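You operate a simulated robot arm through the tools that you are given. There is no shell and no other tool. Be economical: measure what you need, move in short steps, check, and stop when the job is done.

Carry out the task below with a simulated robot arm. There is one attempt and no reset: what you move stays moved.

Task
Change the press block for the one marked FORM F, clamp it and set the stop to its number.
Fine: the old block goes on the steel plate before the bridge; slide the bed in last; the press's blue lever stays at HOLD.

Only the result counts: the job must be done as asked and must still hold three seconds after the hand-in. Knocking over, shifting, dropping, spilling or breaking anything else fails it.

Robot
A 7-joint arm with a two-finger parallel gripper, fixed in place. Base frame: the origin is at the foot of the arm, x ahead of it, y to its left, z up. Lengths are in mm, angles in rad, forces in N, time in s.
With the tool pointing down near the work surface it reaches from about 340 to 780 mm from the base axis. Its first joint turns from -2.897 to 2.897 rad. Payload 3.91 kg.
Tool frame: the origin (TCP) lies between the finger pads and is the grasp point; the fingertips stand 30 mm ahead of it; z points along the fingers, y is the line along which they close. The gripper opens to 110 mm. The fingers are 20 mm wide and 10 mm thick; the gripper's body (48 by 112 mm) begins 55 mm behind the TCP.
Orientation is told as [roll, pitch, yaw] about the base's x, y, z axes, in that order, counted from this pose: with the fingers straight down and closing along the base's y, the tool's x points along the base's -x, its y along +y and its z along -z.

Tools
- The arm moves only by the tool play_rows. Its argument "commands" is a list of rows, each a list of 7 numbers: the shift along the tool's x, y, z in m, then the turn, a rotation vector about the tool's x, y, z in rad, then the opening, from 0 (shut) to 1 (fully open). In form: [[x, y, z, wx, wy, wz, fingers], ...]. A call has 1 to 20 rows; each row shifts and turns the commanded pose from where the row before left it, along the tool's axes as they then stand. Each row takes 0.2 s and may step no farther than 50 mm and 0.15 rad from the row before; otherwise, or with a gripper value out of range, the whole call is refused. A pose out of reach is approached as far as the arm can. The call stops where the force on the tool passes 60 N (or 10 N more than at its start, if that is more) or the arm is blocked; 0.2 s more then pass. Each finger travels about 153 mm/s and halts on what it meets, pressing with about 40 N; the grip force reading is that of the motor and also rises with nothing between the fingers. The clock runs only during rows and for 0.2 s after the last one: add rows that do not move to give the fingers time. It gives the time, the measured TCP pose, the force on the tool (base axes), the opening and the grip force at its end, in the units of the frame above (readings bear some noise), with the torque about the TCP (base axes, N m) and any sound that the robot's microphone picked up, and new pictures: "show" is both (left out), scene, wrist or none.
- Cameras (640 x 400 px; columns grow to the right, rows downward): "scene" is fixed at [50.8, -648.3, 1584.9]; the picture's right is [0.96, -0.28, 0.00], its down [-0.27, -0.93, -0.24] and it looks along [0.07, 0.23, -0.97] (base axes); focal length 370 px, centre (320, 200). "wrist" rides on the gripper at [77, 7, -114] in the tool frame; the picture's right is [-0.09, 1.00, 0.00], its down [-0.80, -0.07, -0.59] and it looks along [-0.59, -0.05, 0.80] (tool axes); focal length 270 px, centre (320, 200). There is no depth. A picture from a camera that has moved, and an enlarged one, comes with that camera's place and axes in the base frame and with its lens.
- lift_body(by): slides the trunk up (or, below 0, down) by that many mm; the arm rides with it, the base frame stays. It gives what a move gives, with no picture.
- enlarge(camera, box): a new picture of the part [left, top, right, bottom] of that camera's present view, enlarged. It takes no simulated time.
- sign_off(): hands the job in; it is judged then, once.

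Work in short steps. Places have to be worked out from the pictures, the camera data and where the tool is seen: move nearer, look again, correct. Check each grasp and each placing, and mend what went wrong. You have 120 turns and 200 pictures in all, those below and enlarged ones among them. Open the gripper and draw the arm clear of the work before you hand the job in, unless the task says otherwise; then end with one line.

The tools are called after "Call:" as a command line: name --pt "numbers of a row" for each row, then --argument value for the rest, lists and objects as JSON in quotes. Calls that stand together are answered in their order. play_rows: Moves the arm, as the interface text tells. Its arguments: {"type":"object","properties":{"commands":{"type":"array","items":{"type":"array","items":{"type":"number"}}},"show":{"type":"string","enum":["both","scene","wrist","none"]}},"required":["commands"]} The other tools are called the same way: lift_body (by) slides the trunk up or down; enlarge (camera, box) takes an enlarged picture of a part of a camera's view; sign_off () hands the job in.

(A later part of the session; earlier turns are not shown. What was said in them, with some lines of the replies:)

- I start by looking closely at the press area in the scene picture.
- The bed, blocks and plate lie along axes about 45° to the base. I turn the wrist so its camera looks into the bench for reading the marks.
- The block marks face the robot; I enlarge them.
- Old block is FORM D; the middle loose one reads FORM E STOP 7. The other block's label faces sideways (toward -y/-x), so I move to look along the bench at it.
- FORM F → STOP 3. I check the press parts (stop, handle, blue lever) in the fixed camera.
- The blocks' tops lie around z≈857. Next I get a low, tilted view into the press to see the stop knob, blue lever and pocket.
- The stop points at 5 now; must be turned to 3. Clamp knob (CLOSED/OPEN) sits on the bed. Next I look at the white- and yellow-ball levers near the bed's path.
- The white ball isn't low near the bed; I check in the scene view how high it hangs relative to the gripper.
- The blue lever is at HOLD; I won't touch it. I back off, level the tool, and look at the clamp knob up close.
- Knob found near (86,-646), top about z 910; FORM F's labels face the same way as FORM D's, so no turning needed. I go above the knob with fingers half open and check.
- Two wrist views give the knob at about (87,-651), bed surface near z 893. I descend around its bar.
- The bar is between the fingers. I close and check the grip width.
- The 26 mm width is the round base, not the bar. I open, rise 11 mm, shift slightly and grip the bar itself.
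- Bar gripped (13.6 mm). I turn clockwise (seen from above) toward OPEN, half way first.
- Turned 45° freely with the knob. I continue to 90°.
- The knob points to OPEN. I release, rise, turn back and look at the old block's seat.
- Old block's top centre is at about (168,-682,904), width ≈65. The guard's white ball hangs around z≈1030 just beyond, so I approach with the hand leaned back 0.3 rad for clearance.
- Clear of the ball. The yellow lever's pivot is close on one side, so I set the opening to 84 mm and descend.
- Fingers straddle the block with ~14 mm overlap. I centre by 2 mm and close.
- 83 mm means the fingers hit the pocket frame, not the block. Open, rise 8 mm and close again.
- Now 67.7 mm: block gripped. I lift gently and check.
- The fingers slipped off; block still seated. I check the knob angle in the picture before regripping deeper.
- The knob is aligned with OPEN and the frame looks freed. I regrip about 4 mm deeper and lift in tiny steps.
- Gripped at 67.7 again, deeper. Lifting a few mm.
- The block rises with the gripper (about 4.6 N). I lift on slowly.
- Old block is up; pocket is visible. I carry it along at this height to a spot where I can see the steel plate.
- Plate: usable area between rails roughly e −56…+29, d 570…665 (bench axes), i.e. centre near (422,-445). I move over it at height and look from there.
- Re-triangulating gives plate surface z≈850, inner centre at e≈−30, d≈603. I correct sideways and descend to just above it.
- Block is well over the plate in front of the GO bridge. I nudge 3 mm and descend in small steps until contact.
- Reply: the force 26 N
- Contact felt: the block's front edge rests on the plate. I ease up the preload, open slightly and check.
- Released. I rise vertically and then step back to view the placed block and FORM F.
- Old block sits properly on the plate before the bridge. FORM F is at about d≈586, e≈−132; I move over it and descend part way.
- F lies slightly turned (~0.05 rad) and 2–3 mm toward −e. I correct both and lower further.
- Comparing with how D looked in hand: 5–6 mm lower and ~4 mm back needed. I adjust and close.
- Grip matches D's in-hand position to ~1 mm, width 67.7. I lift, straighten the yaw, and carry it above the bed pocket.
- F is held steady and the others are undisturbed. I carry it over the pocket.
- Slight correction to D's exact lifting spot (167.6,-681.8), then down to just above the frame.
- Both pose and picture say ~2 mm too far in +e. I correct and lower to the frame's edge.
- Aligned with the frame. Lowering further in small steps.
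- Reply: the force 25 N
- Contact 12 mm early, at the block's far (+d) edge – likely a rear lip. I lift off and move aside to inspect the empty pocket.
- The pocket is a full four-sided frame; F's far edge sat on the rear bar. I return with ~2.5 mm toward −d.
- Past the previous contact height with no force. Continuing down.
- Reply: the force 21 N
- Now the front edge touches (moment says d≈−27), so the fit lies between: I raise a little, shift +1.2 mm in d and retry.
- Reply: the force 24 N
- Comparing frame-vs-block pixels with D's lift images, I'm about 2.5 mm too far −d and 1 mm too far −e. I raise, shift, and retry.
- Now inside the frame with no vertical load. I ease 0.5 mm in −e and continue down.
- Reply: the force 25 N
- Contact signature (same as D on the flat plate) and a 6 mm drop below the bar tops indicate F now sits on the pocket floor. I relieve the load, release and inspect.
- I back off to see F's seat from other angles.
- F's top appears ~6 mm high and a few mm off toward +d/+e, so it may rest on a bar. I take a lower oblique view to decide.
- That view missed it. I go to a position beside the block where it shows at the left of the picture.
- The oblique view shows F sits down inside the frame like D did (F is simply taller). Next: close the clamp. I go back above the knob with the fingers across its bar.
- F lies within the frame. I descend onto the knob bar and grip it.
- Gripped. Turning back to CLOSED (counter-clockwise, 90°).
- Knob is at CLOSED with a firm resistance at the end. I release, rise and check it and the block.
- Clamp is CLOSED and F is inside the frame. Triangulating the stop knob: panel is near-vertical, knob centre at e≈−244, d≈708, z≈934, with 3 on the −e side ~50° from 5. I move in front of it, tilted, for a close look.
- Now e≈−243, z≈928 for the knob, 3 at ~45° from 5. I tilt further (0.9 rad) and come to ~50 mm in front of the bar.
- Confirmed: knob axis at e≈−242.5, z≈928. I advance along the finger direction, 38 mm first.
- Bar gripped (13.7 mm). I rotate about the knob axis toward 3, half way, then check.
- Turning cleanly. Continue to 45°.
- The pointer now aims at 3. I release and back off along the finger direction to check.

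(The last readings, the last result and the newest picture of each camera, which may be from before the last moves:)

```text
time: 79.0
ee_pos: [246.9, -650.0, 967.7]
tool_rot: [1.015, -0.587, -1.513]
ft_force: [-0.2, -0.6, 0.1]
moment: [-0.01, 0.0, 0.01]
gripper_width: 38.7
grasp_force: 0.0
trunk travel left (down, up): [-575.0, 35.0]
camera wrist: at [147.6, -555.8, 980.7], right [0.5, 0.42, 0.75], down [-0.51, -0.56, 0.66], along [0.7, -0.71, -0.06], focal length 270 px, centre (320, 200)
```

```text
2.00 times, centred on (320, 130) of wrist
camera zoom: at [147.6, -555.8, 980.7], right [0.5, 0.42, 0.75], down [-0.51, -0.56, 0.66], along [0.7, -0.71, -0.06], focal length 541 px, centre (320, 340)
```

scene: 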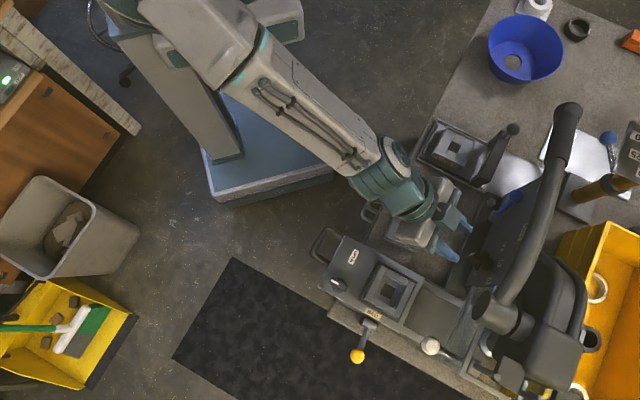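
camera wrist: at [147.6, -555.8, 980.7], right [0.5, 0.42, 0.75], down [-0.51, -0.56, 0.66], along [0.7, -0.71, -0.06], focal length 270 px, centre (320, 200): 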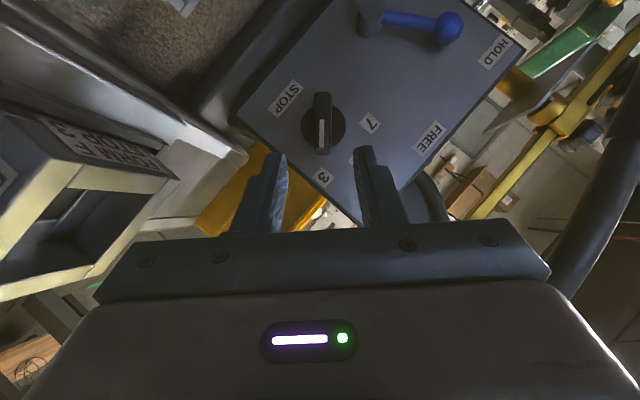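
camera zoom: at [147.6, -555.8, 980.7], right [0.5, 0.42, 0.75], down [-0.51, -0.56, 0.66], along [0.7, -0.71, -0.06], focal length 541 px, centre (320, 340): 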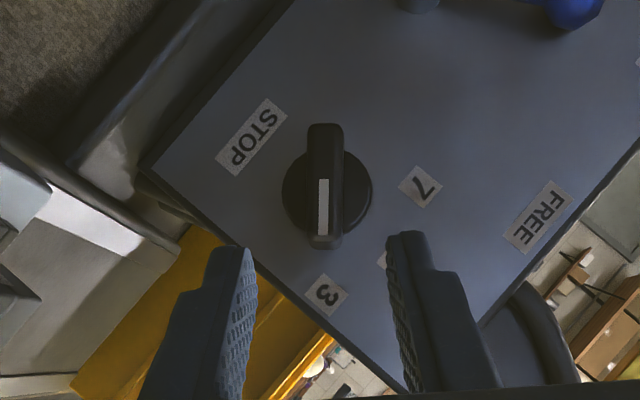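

Stop points at 3. I retreat further, undo the roll and tilt.

Call:
play_rows --pt "0 0 -0.04 0 0 0 0.3" --pt "0 0 -0.04 0 0 0 0.2" --pt "0 0 0 0.0814 0 -0.1026 0" --pt "0 0 0 0.0814 0 -0.1026 0" --pt "0 0 0 0.0814 0 -0.1026 0" --pt "0 0 0 0.0814 0 -0.1026 0" --pt "0 0 0 0.0814 0 -0.1026 0" --pt "0 0 0 0.0814 0 -0.1026 0" --pt "0 0 0 0 0.15 0 0" --pt "0 0 0 0 0.15 0 0" --pt "0 0 0 0 0.15 0 0" --pt "0 0 0 0 0.15 0 0"

```text
time: 81.6
ee_pos: [179.6, -631.5, 1003.8]
tool_rot: [-0.001, -0.296, -0.785]
ft_force: [0.2, 0.2, 0.8]
moment: [-0.01, -0.03, -0.02]
gripper_width: 0.0
grasp_force: 37.6
trunk travel left (down, up): [-575.0, 35.0]
camera wrist: at [109.6, -550.9, 1090.8], right [0.76, 0.65, 0.02], down [0.37, -0.47, 0.8], along [0.53, -0.6, -0.6], focal length 270 px, centre (320, 200)
```

scene: 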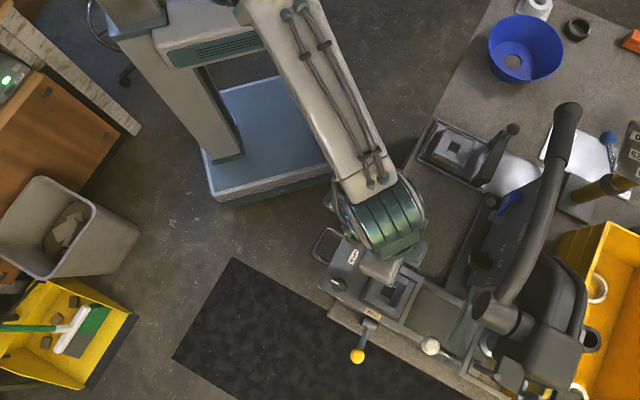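
wrist: 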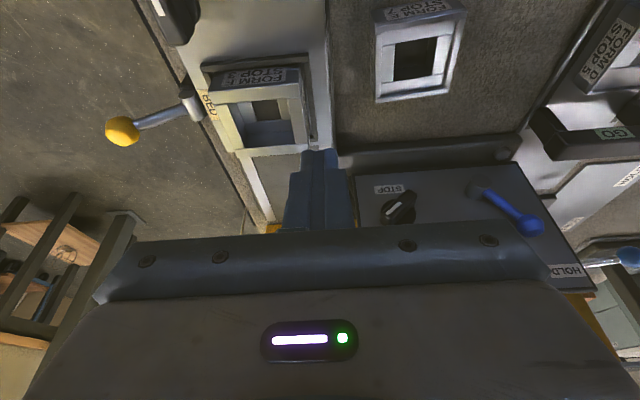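

All good. Now to the bed: handle bar at about d 450, e −343, z 881. I go behind it with closed fingers, tool vertical.

Call:
play_rows --pt "0 0 0 0 0.148 0 0" --pt "0 0 0 0 0.148 0 0" --pt "0.0396 -0.0059 0.006 0 0 0 0" --pt "0.0396 -0.0059 0.006 0 0 0 0" --pt "0.0396 -0.0059 0.006 0 0 0 0" --pt "0.0416 -0.0059 0.006 0 0 0 0" --pt "0 0 0.04 0 0 0 0" --pt "0 0 0.02 0 0 0 0"

Call:
enlarge --camera "wrist" --box '[220, 50, 440, 230]'

```text
time: 83.4
ee_pos: [50.8, -534.8, 920.4]
tool_rot: [0.0, -0.003, -0.785]
ft_force: [-0.2, 0.2, -0.7]
moment: [-0.05, 0.01, 0.0]
gripper_width: 0.0
grasp_force: 37.4
trunk travel left (down, up): [-575.0, 35.0]
camera wrist: at [1.2, -474.5, 1034.3], right [0.77, 0.64, 0.0], down [0.52, -0.61, 0.6], along [0.38, -0.46, -0.8], focal length 270 px, centre (320, 200)
```

scene: 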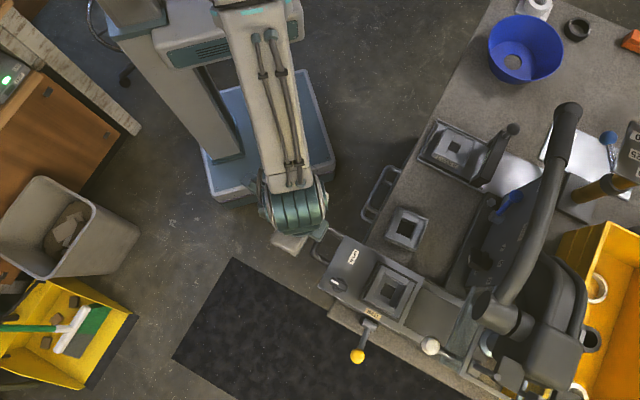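
wrist: 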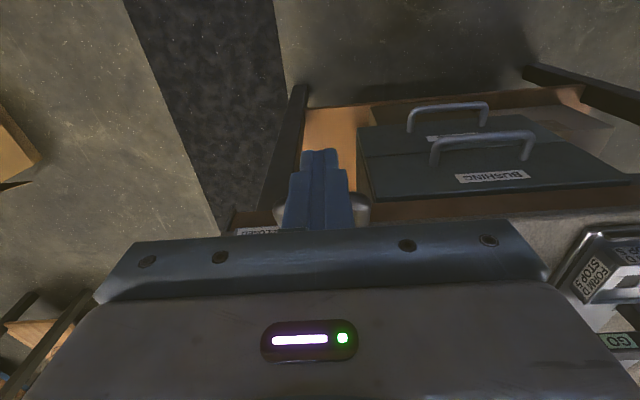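

```text
2.22 times, centred on (330, 140) of wrist
camera zoom: at [1.2, -474.5, 1034.3], right [0.77, 0.64, 0.0], down [0.52, -0.61, 0.6], along [0.38, -0.46, -0.8], focal length 601 px, centre (298, 333)
```

zoom: 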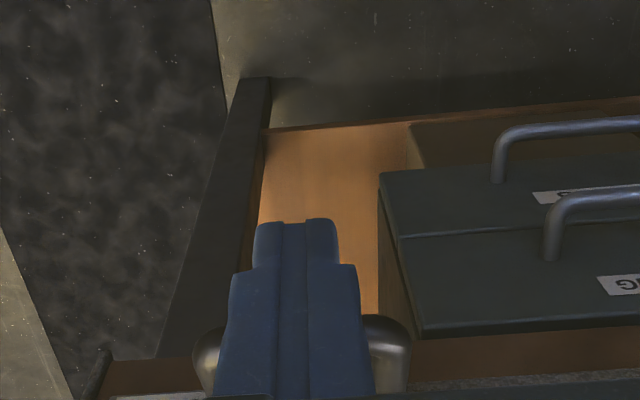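

Handle is right beyond the fingers. I lower to bar height and push gently forward.

Call:
play_rows --pt "0 0 0.022 0 0 0 0" --pt "-0.012 0 0 0 0 0 0" --pt "-0.012 0 0 0 0 0 0" --pt "-0.008 0 0 0 0 0 0" --show "wrist"

```text
time: 84.4
ee_pos: [73.4, -557.9, 898.2]
tool_rot: [0.0, -0.004, -0.784]
ft_force: [-0.2, -0.4, 0.0]
moment: [0.01, -0.03, 0.04]
gripper_width: 0.3
grasp_force: 37.7
trunk travel left (down, up): [-575.0, 35.0]
camera wrist: at [24.1, -497.9, 1012.3], right [0.77, 0.64, 0.0], down [0.52, -0.61, 0.6], along [0.38, -0.46, -0.8], focal length 270 px, centre (320, 200)
```

wrist: 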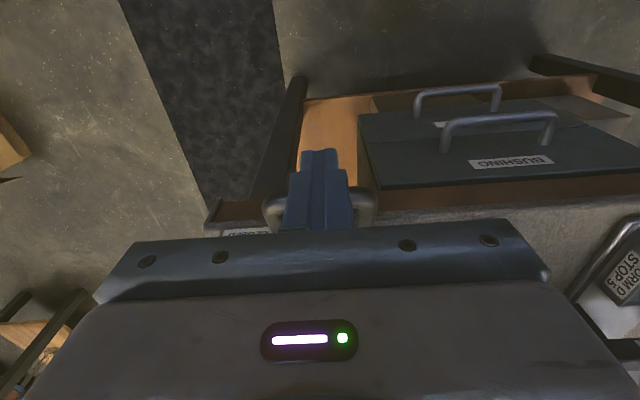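

No contact yet; continue in small steps.

Call:
play_rows --pt "-0.006 0 0 0 0 0 0" --pt "-0.006 0 0 0 0 0 0" --pt "-0.006 0 0 0 0 0 0" --show "none"

Call:
enlarge --camera "wrist" --box '[220, 80, 440, 240]'

Call:
enlarge --camera "scene" --box '[290, 210, 450, 340]'

```text
time: 85.2
ee_pos: [86.9, -569.0, 897.5]
tool_rot: [0.0, -0.004, -0.786]
ft_force: [-0.8, -0.3, 0.0]
moment: [-0.05, 0.09, -0.03]
gripper_width: 0.1
grasp_force: 37.8
trunk travel left (down, up): [-575.0, 35.0]
```

```text
2.50 times, centred on (330, 160) of wrist
camera zoom: at [36.3, -510.1, 1011.6], right [0.77, 0.64, 0.0], down [0.51, -0.61, 0.6], along [0.38, -0.46, -0.8], focal length 676 px, centre (295, 300)
```

zoom: 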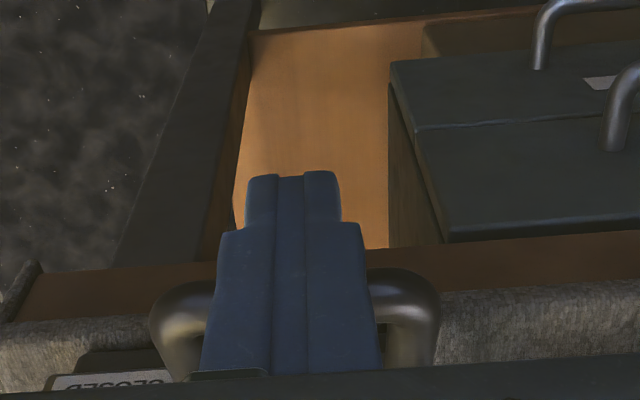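

```text
3.08 times, centred on (370, 275) of scene
camera zoom: at [50.8, -648.3, 1584.9], right [0.96, -0.28, 0.0], down [-0.27, -0.93, -0.24], along [0.07, 0.23, -0.97], focal length 1139 px, centre (166, -31)
```

zoom: 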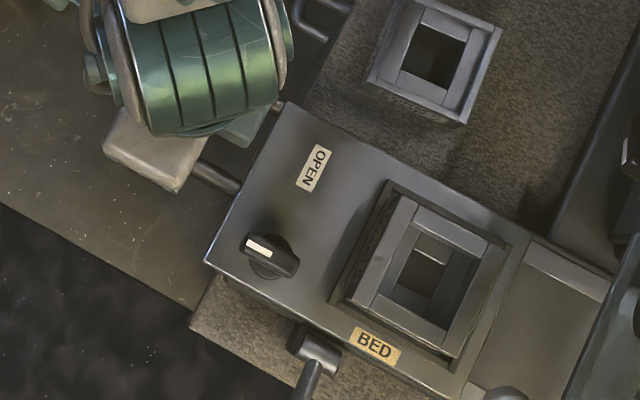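

The bed has already slid ~30 mm with almost no force. I keep pushing slowly.

Call:
play_rows --pt "-0.008 0 0 0 0 0 0" --pt "-0.01 0 0 0 0 0 0" --pt "-0.01 0 0 0 0 0 0" --pt "-0.01 0 0 0 0 0 0" --pt "-0.01 0 0 0 0 0 0" --pt "-0.008 0 0 0 0 0 0" --pt "-0.006 0 0 0 0 0 0" --show "scene"

Call:
enlarge --camera "scene" --box '[330, 220, 510, 370]'

```text
time: 86.8
ee_pos: [128.9, -613.9, 897.4]
tool_rot: [0.0, -0.001, -0.785]
ft_force: [-0.5, 0.5, -0.5]
moment: [0.01, -0.01, 0.02]
gripper_width: 0.3
grasp_force: 37.6
trunk travel left (down, up): [-575.0, 35.0]
```

scene: 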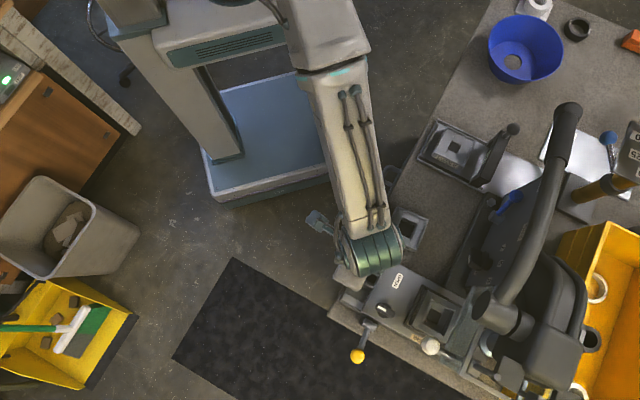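

```text
2.67 times, centred on (420, 295) of scene
camera zoom: at [50.8, -648.3, 1584.9], right [0.96, -0.28, 0.0], down [-0.27, -0.93, -0.24], along [0.07, 0.23, -0.97], focal length 987 px, centre (53, -53)
```

zoom: 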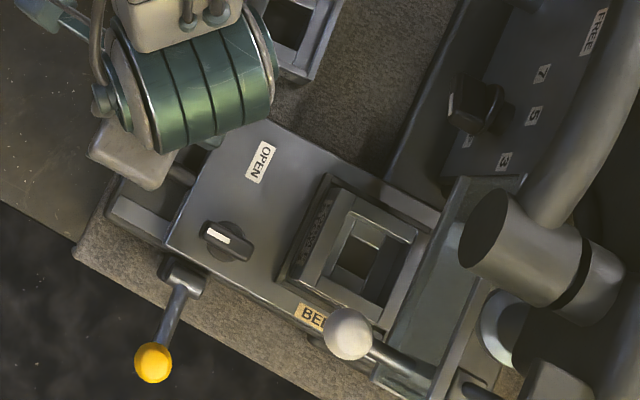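

Sliding freely, clamp knob unchanged. Continue, watching the transparent guard.

Call:
play_rows --pt "-0.006 0 0 0 0 0 0" --pt "-0.006 0 0 0 0 0 0" --pt "-0.006 0 0 0 0 0 0" --pt "-0.006 0 0 0 0 0 0" --show "none"

Call:
enlarge --camera "scene" --box '[370, 240, 510, 370]'

```text
time: 87.8
ee_pos: [146.4, -631.7, 897.3]
tool_rot: [0.001, -0.005, -0.787]
ft_force: [0.2, 1.8, -0.1]
moment: [0.01, 0.01, -0.01]
gripper_width: 0.1
grasp_force: 37.8
trunk travel left (down, up): [-575.0, 35.0]
```

```text
3.08 times, centred on (440, 305) of scene
camera zoom: at [50.8, -648.3, 1584.9], right [0.96, -0.28, 0.0], down [-0.27, -0.93, -0.24], along [0.07, 0.23, -0.97], focal length 1139 px, centre (-49, -123)
```

zoom: 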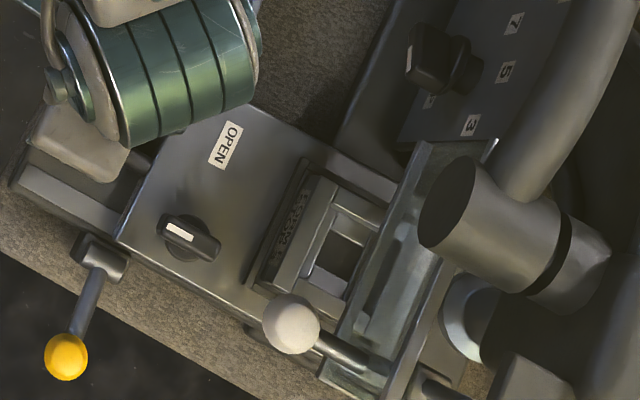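

The block passes under the raised guard without force. Continue to the end stop.

Call:
play_rows --pt "-0.006 0 0 0 0 0 0" --pt "-0.006 0 0 0 0 0 0" --pt "-0.006 0 0 0 0 0 0" --pt "-0.006 0 0 0 0 0 0" --show "none"

Call:
enlarge --camera "scene" --box '[370, 240, 510, 370]'

```text
time: 88.8
ee_pos: [162.6, -647.0, 897.4]
tool_rot: [0.0, -0.003, -0.786]
ft_force: [-2.0, 0.2, -1.8]
moment: [-0.04, 0.08, -0.05]
gripper_width: 0.0
grasp_force: 38.1
trunk travel left (down, up): [-575.0, 35.0]
```

```text
3.08 times, centred on (440, 305) of scene
camera zoom: at [50.8, -648.3, 1584.9], right [0.96, -0.28, 0.0], down [-0.27, -0.93, -0.24], along [0.07, 0.23, -0.97], focal length 1139 px, centre (-49, -123)
```

zoom: 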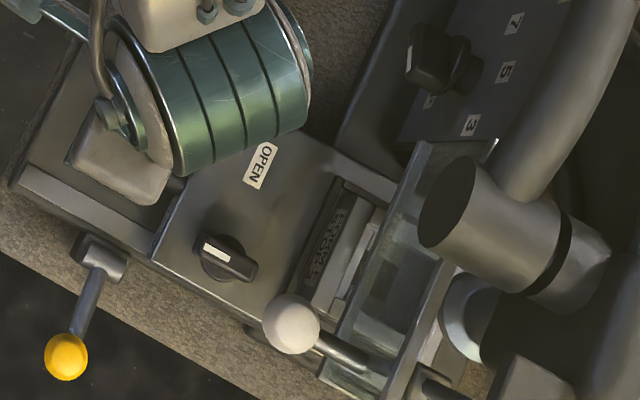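

Call:
play_rows --pt "-0.005 0 0 0 0 0 0" --pt "-0.005 0 0 0 0 0 0" --pt "-0.005 0 0 0 0 0 0" --pt "-0.005 0 0 0 0 0 0" --show "none"

Call:
enlarge --camera "scene" --box '[370, 240, 510, 370]'

```text
time: 89.8
ee_pos: [177.9, -662.2, 898.1]
tool_rot: [-0.001, -0.003, -0.786]
ft_force: [-2.1, 5.8, 1.9]
moment: [0.04, 0.01, 0.02]
gripper_width: 0.0
grasp_force: 37.9
trunk travel left (down, up): [-575.0, 35.0]
```

```text
3.08 times, centred on (440, 305) of scene
camera zoom: at [50.8, -648.3, 1584.9], right [0.96, -0.28, 0.0], down [-0.27, -0.93, -0.24], along [0.07, 0.23, -0.97], focal length 1139 px, centre (-49, -123)
```

zoom: 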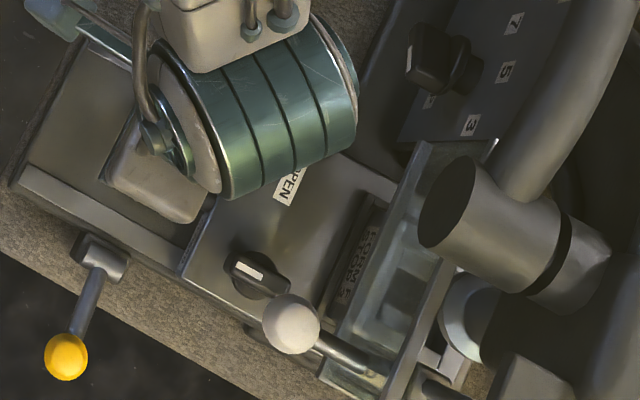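

Force only ~5 N; continue in 3 mm steps to find the end stop.

Call:
play_rows --pt "-0.003 0 0 0 0 0 0" --pt "-0.003 0 0 0 0 0 0" --pt "-0.003 0 0 0 0 0 0" --pt "0 0 0 0 0 0 0" --show "none"

Call:
enlarge --camera "scene" --box '[370, 240, 510, 370]'

```text
time: 90.8
ee_pos: [178.3, -660.3, 898.0]
tool_rot: [0.003, 0.007, -0.79]
ft_force: [-34.7, 43.8, -4.8]
moment: [0.0, 0.99, 0.03]
gripper_width: 0.1
grasp_force: 37.4
trunk travel left (down, up): [-575.0, 35.0]
```

```text
3.08 times, centred on (440, 305) of scene
camera zoom: at [50.8, -648.3, 1584.9], right [0.96, -0.28, 0.0], down [-0.27, -0.93, -0.24], along [0.07, 0.23, -0.97], focal length 1139 px, centre (-49, -123)
```

zoom: 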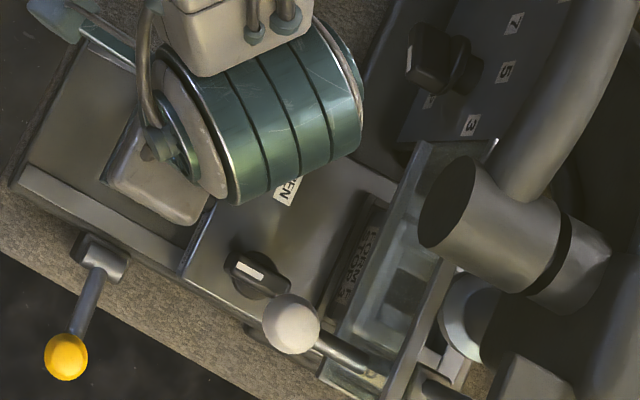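

A firm stop at ~162 mm travel – the block is under the ram. I back off the handle, rise and check all.

Call:
play_rows --pt "0.009 0 0 0 0 0 0" --pt "0.03 0 0 0 0 0 0" --pt "0.04 0 0 0 0 0 0" --pt "0.04 0 -0.02 0 0 0 0.2" --pt "0 0 -0.05 0 0 0 0.4" --pt "0.03 0 -0.04 0 0 0 0.5" --pt "0.04 0 -0.02 0 0 0 0.5" --pt "0.04 0 0 0 0 0 0.5"

Call:
enlarge --camera "scene" --box '[340, 220, 520, 370]'

Call:
enlarge --camera "scene" --box '[380, 90, 580, 240]'

Call:
enlarge --camera "wrist" --box '[200, 40, 440, 230]'

```text
time: 92.6
ee_pos: [19.7, -504.7, 1028.3]
tool_rot: [0.0, -0.006, -0.784]
ft_force: [-0.4, -0.5, -0.3]
moment: [0.0, 0.03, 0.0]
gripper_width: 55.1
grasp_force: 0.1
trunk travel left (down, up): [-575.0, 35.0]
camera wrist: at [-30.4, -444.9, 1142.8], right [0.77, 0.64, 0.0], down [0.51, -0.61, 0.6], along [0.38, -0.46, -0.8], focal length 270 px, centre (320, 200)
```

scene: 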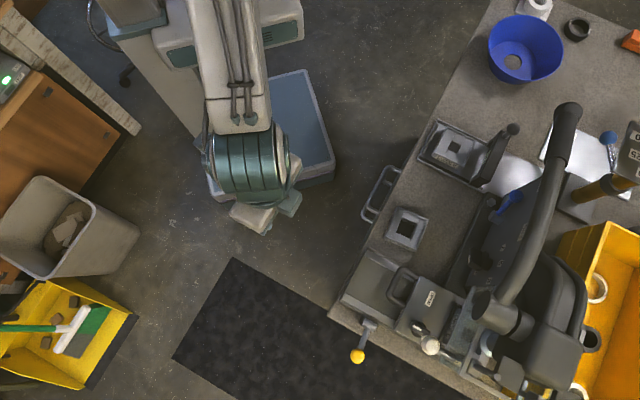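
wrist: 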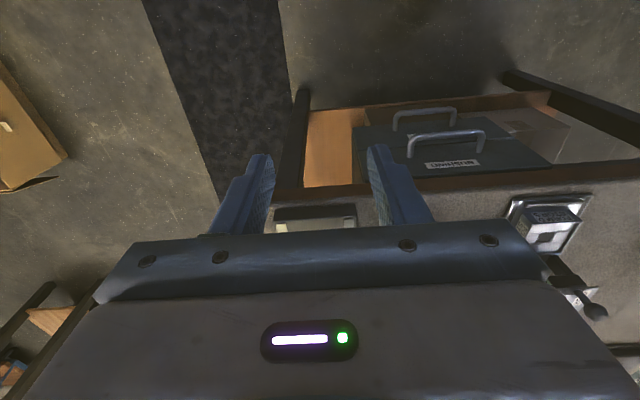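

```text
2.67 times, centred on (430, 295) of scene
camera zoom: at [50.8, -648.3, 1584.9], right [0.96, -0.28, 0.0], down [-0.27, -0.93, -0.24], along [0.07, 0.23, -0.97], focal length 987 px, centre (27, -53)
```

zoom: 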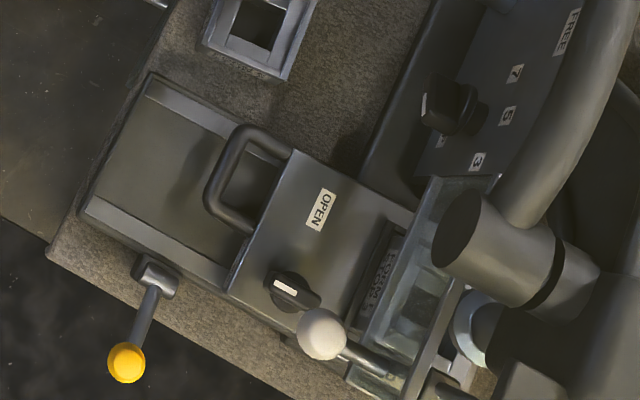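

```text
2.67 times, centred on (480, 165) of scene
camera zoom: at [50.8, -648.3, 1584.9], right [0.96, -0.28, 0.0], down [-0.27, -0.93, -0.24], along [0.07, 0.23, -0.97], focal length 987 px, centre (-107, 293)
```

zoom: 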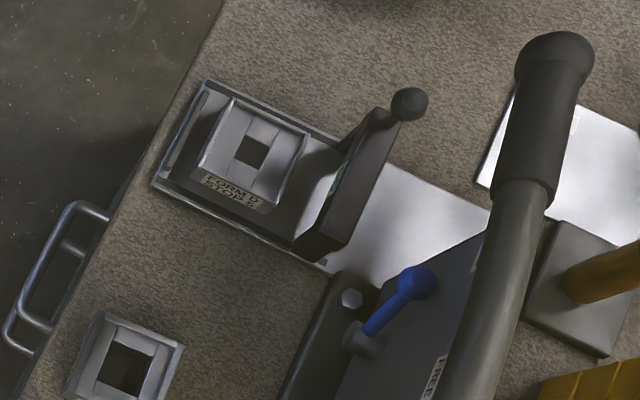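

```text
2.11 times, centred on (320, 135) of wrist
camera zoom: at [-30.4, -444.9, 1142.8], right [0.77, 0.64, 0.0], down [0.51, -0.61, 0.6], along [0.38, -0.46, -0.8], focal length 569 px, centre (320, 337)
```

zoom: 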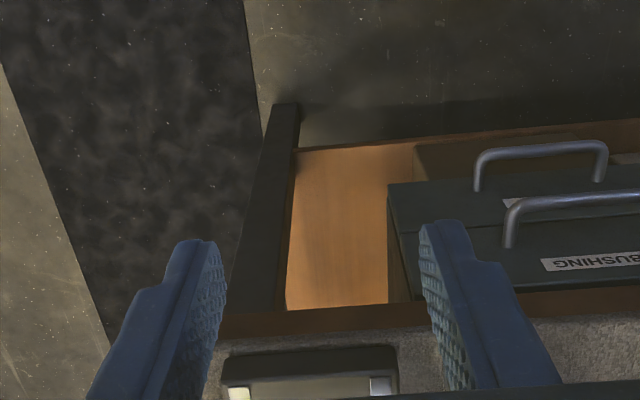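

Everything matches the task: old block on the plate before the bridge, F clamped (knob at CLOSED), stop at 3, bed fully in, blue lever still at HOLD, arm clear and gripper open. Handing in.

Call:
sign_off

```text
The job is handed in.
```

The press now holds the FORM F block, clamped with its knob at CLOSED. The stop is set to 3, FORM F's number. The old FORM D block is on the steel plate before the bridge. The bed went in last, up to its end stop, and the blue lever was not touched and still points to HOLD.
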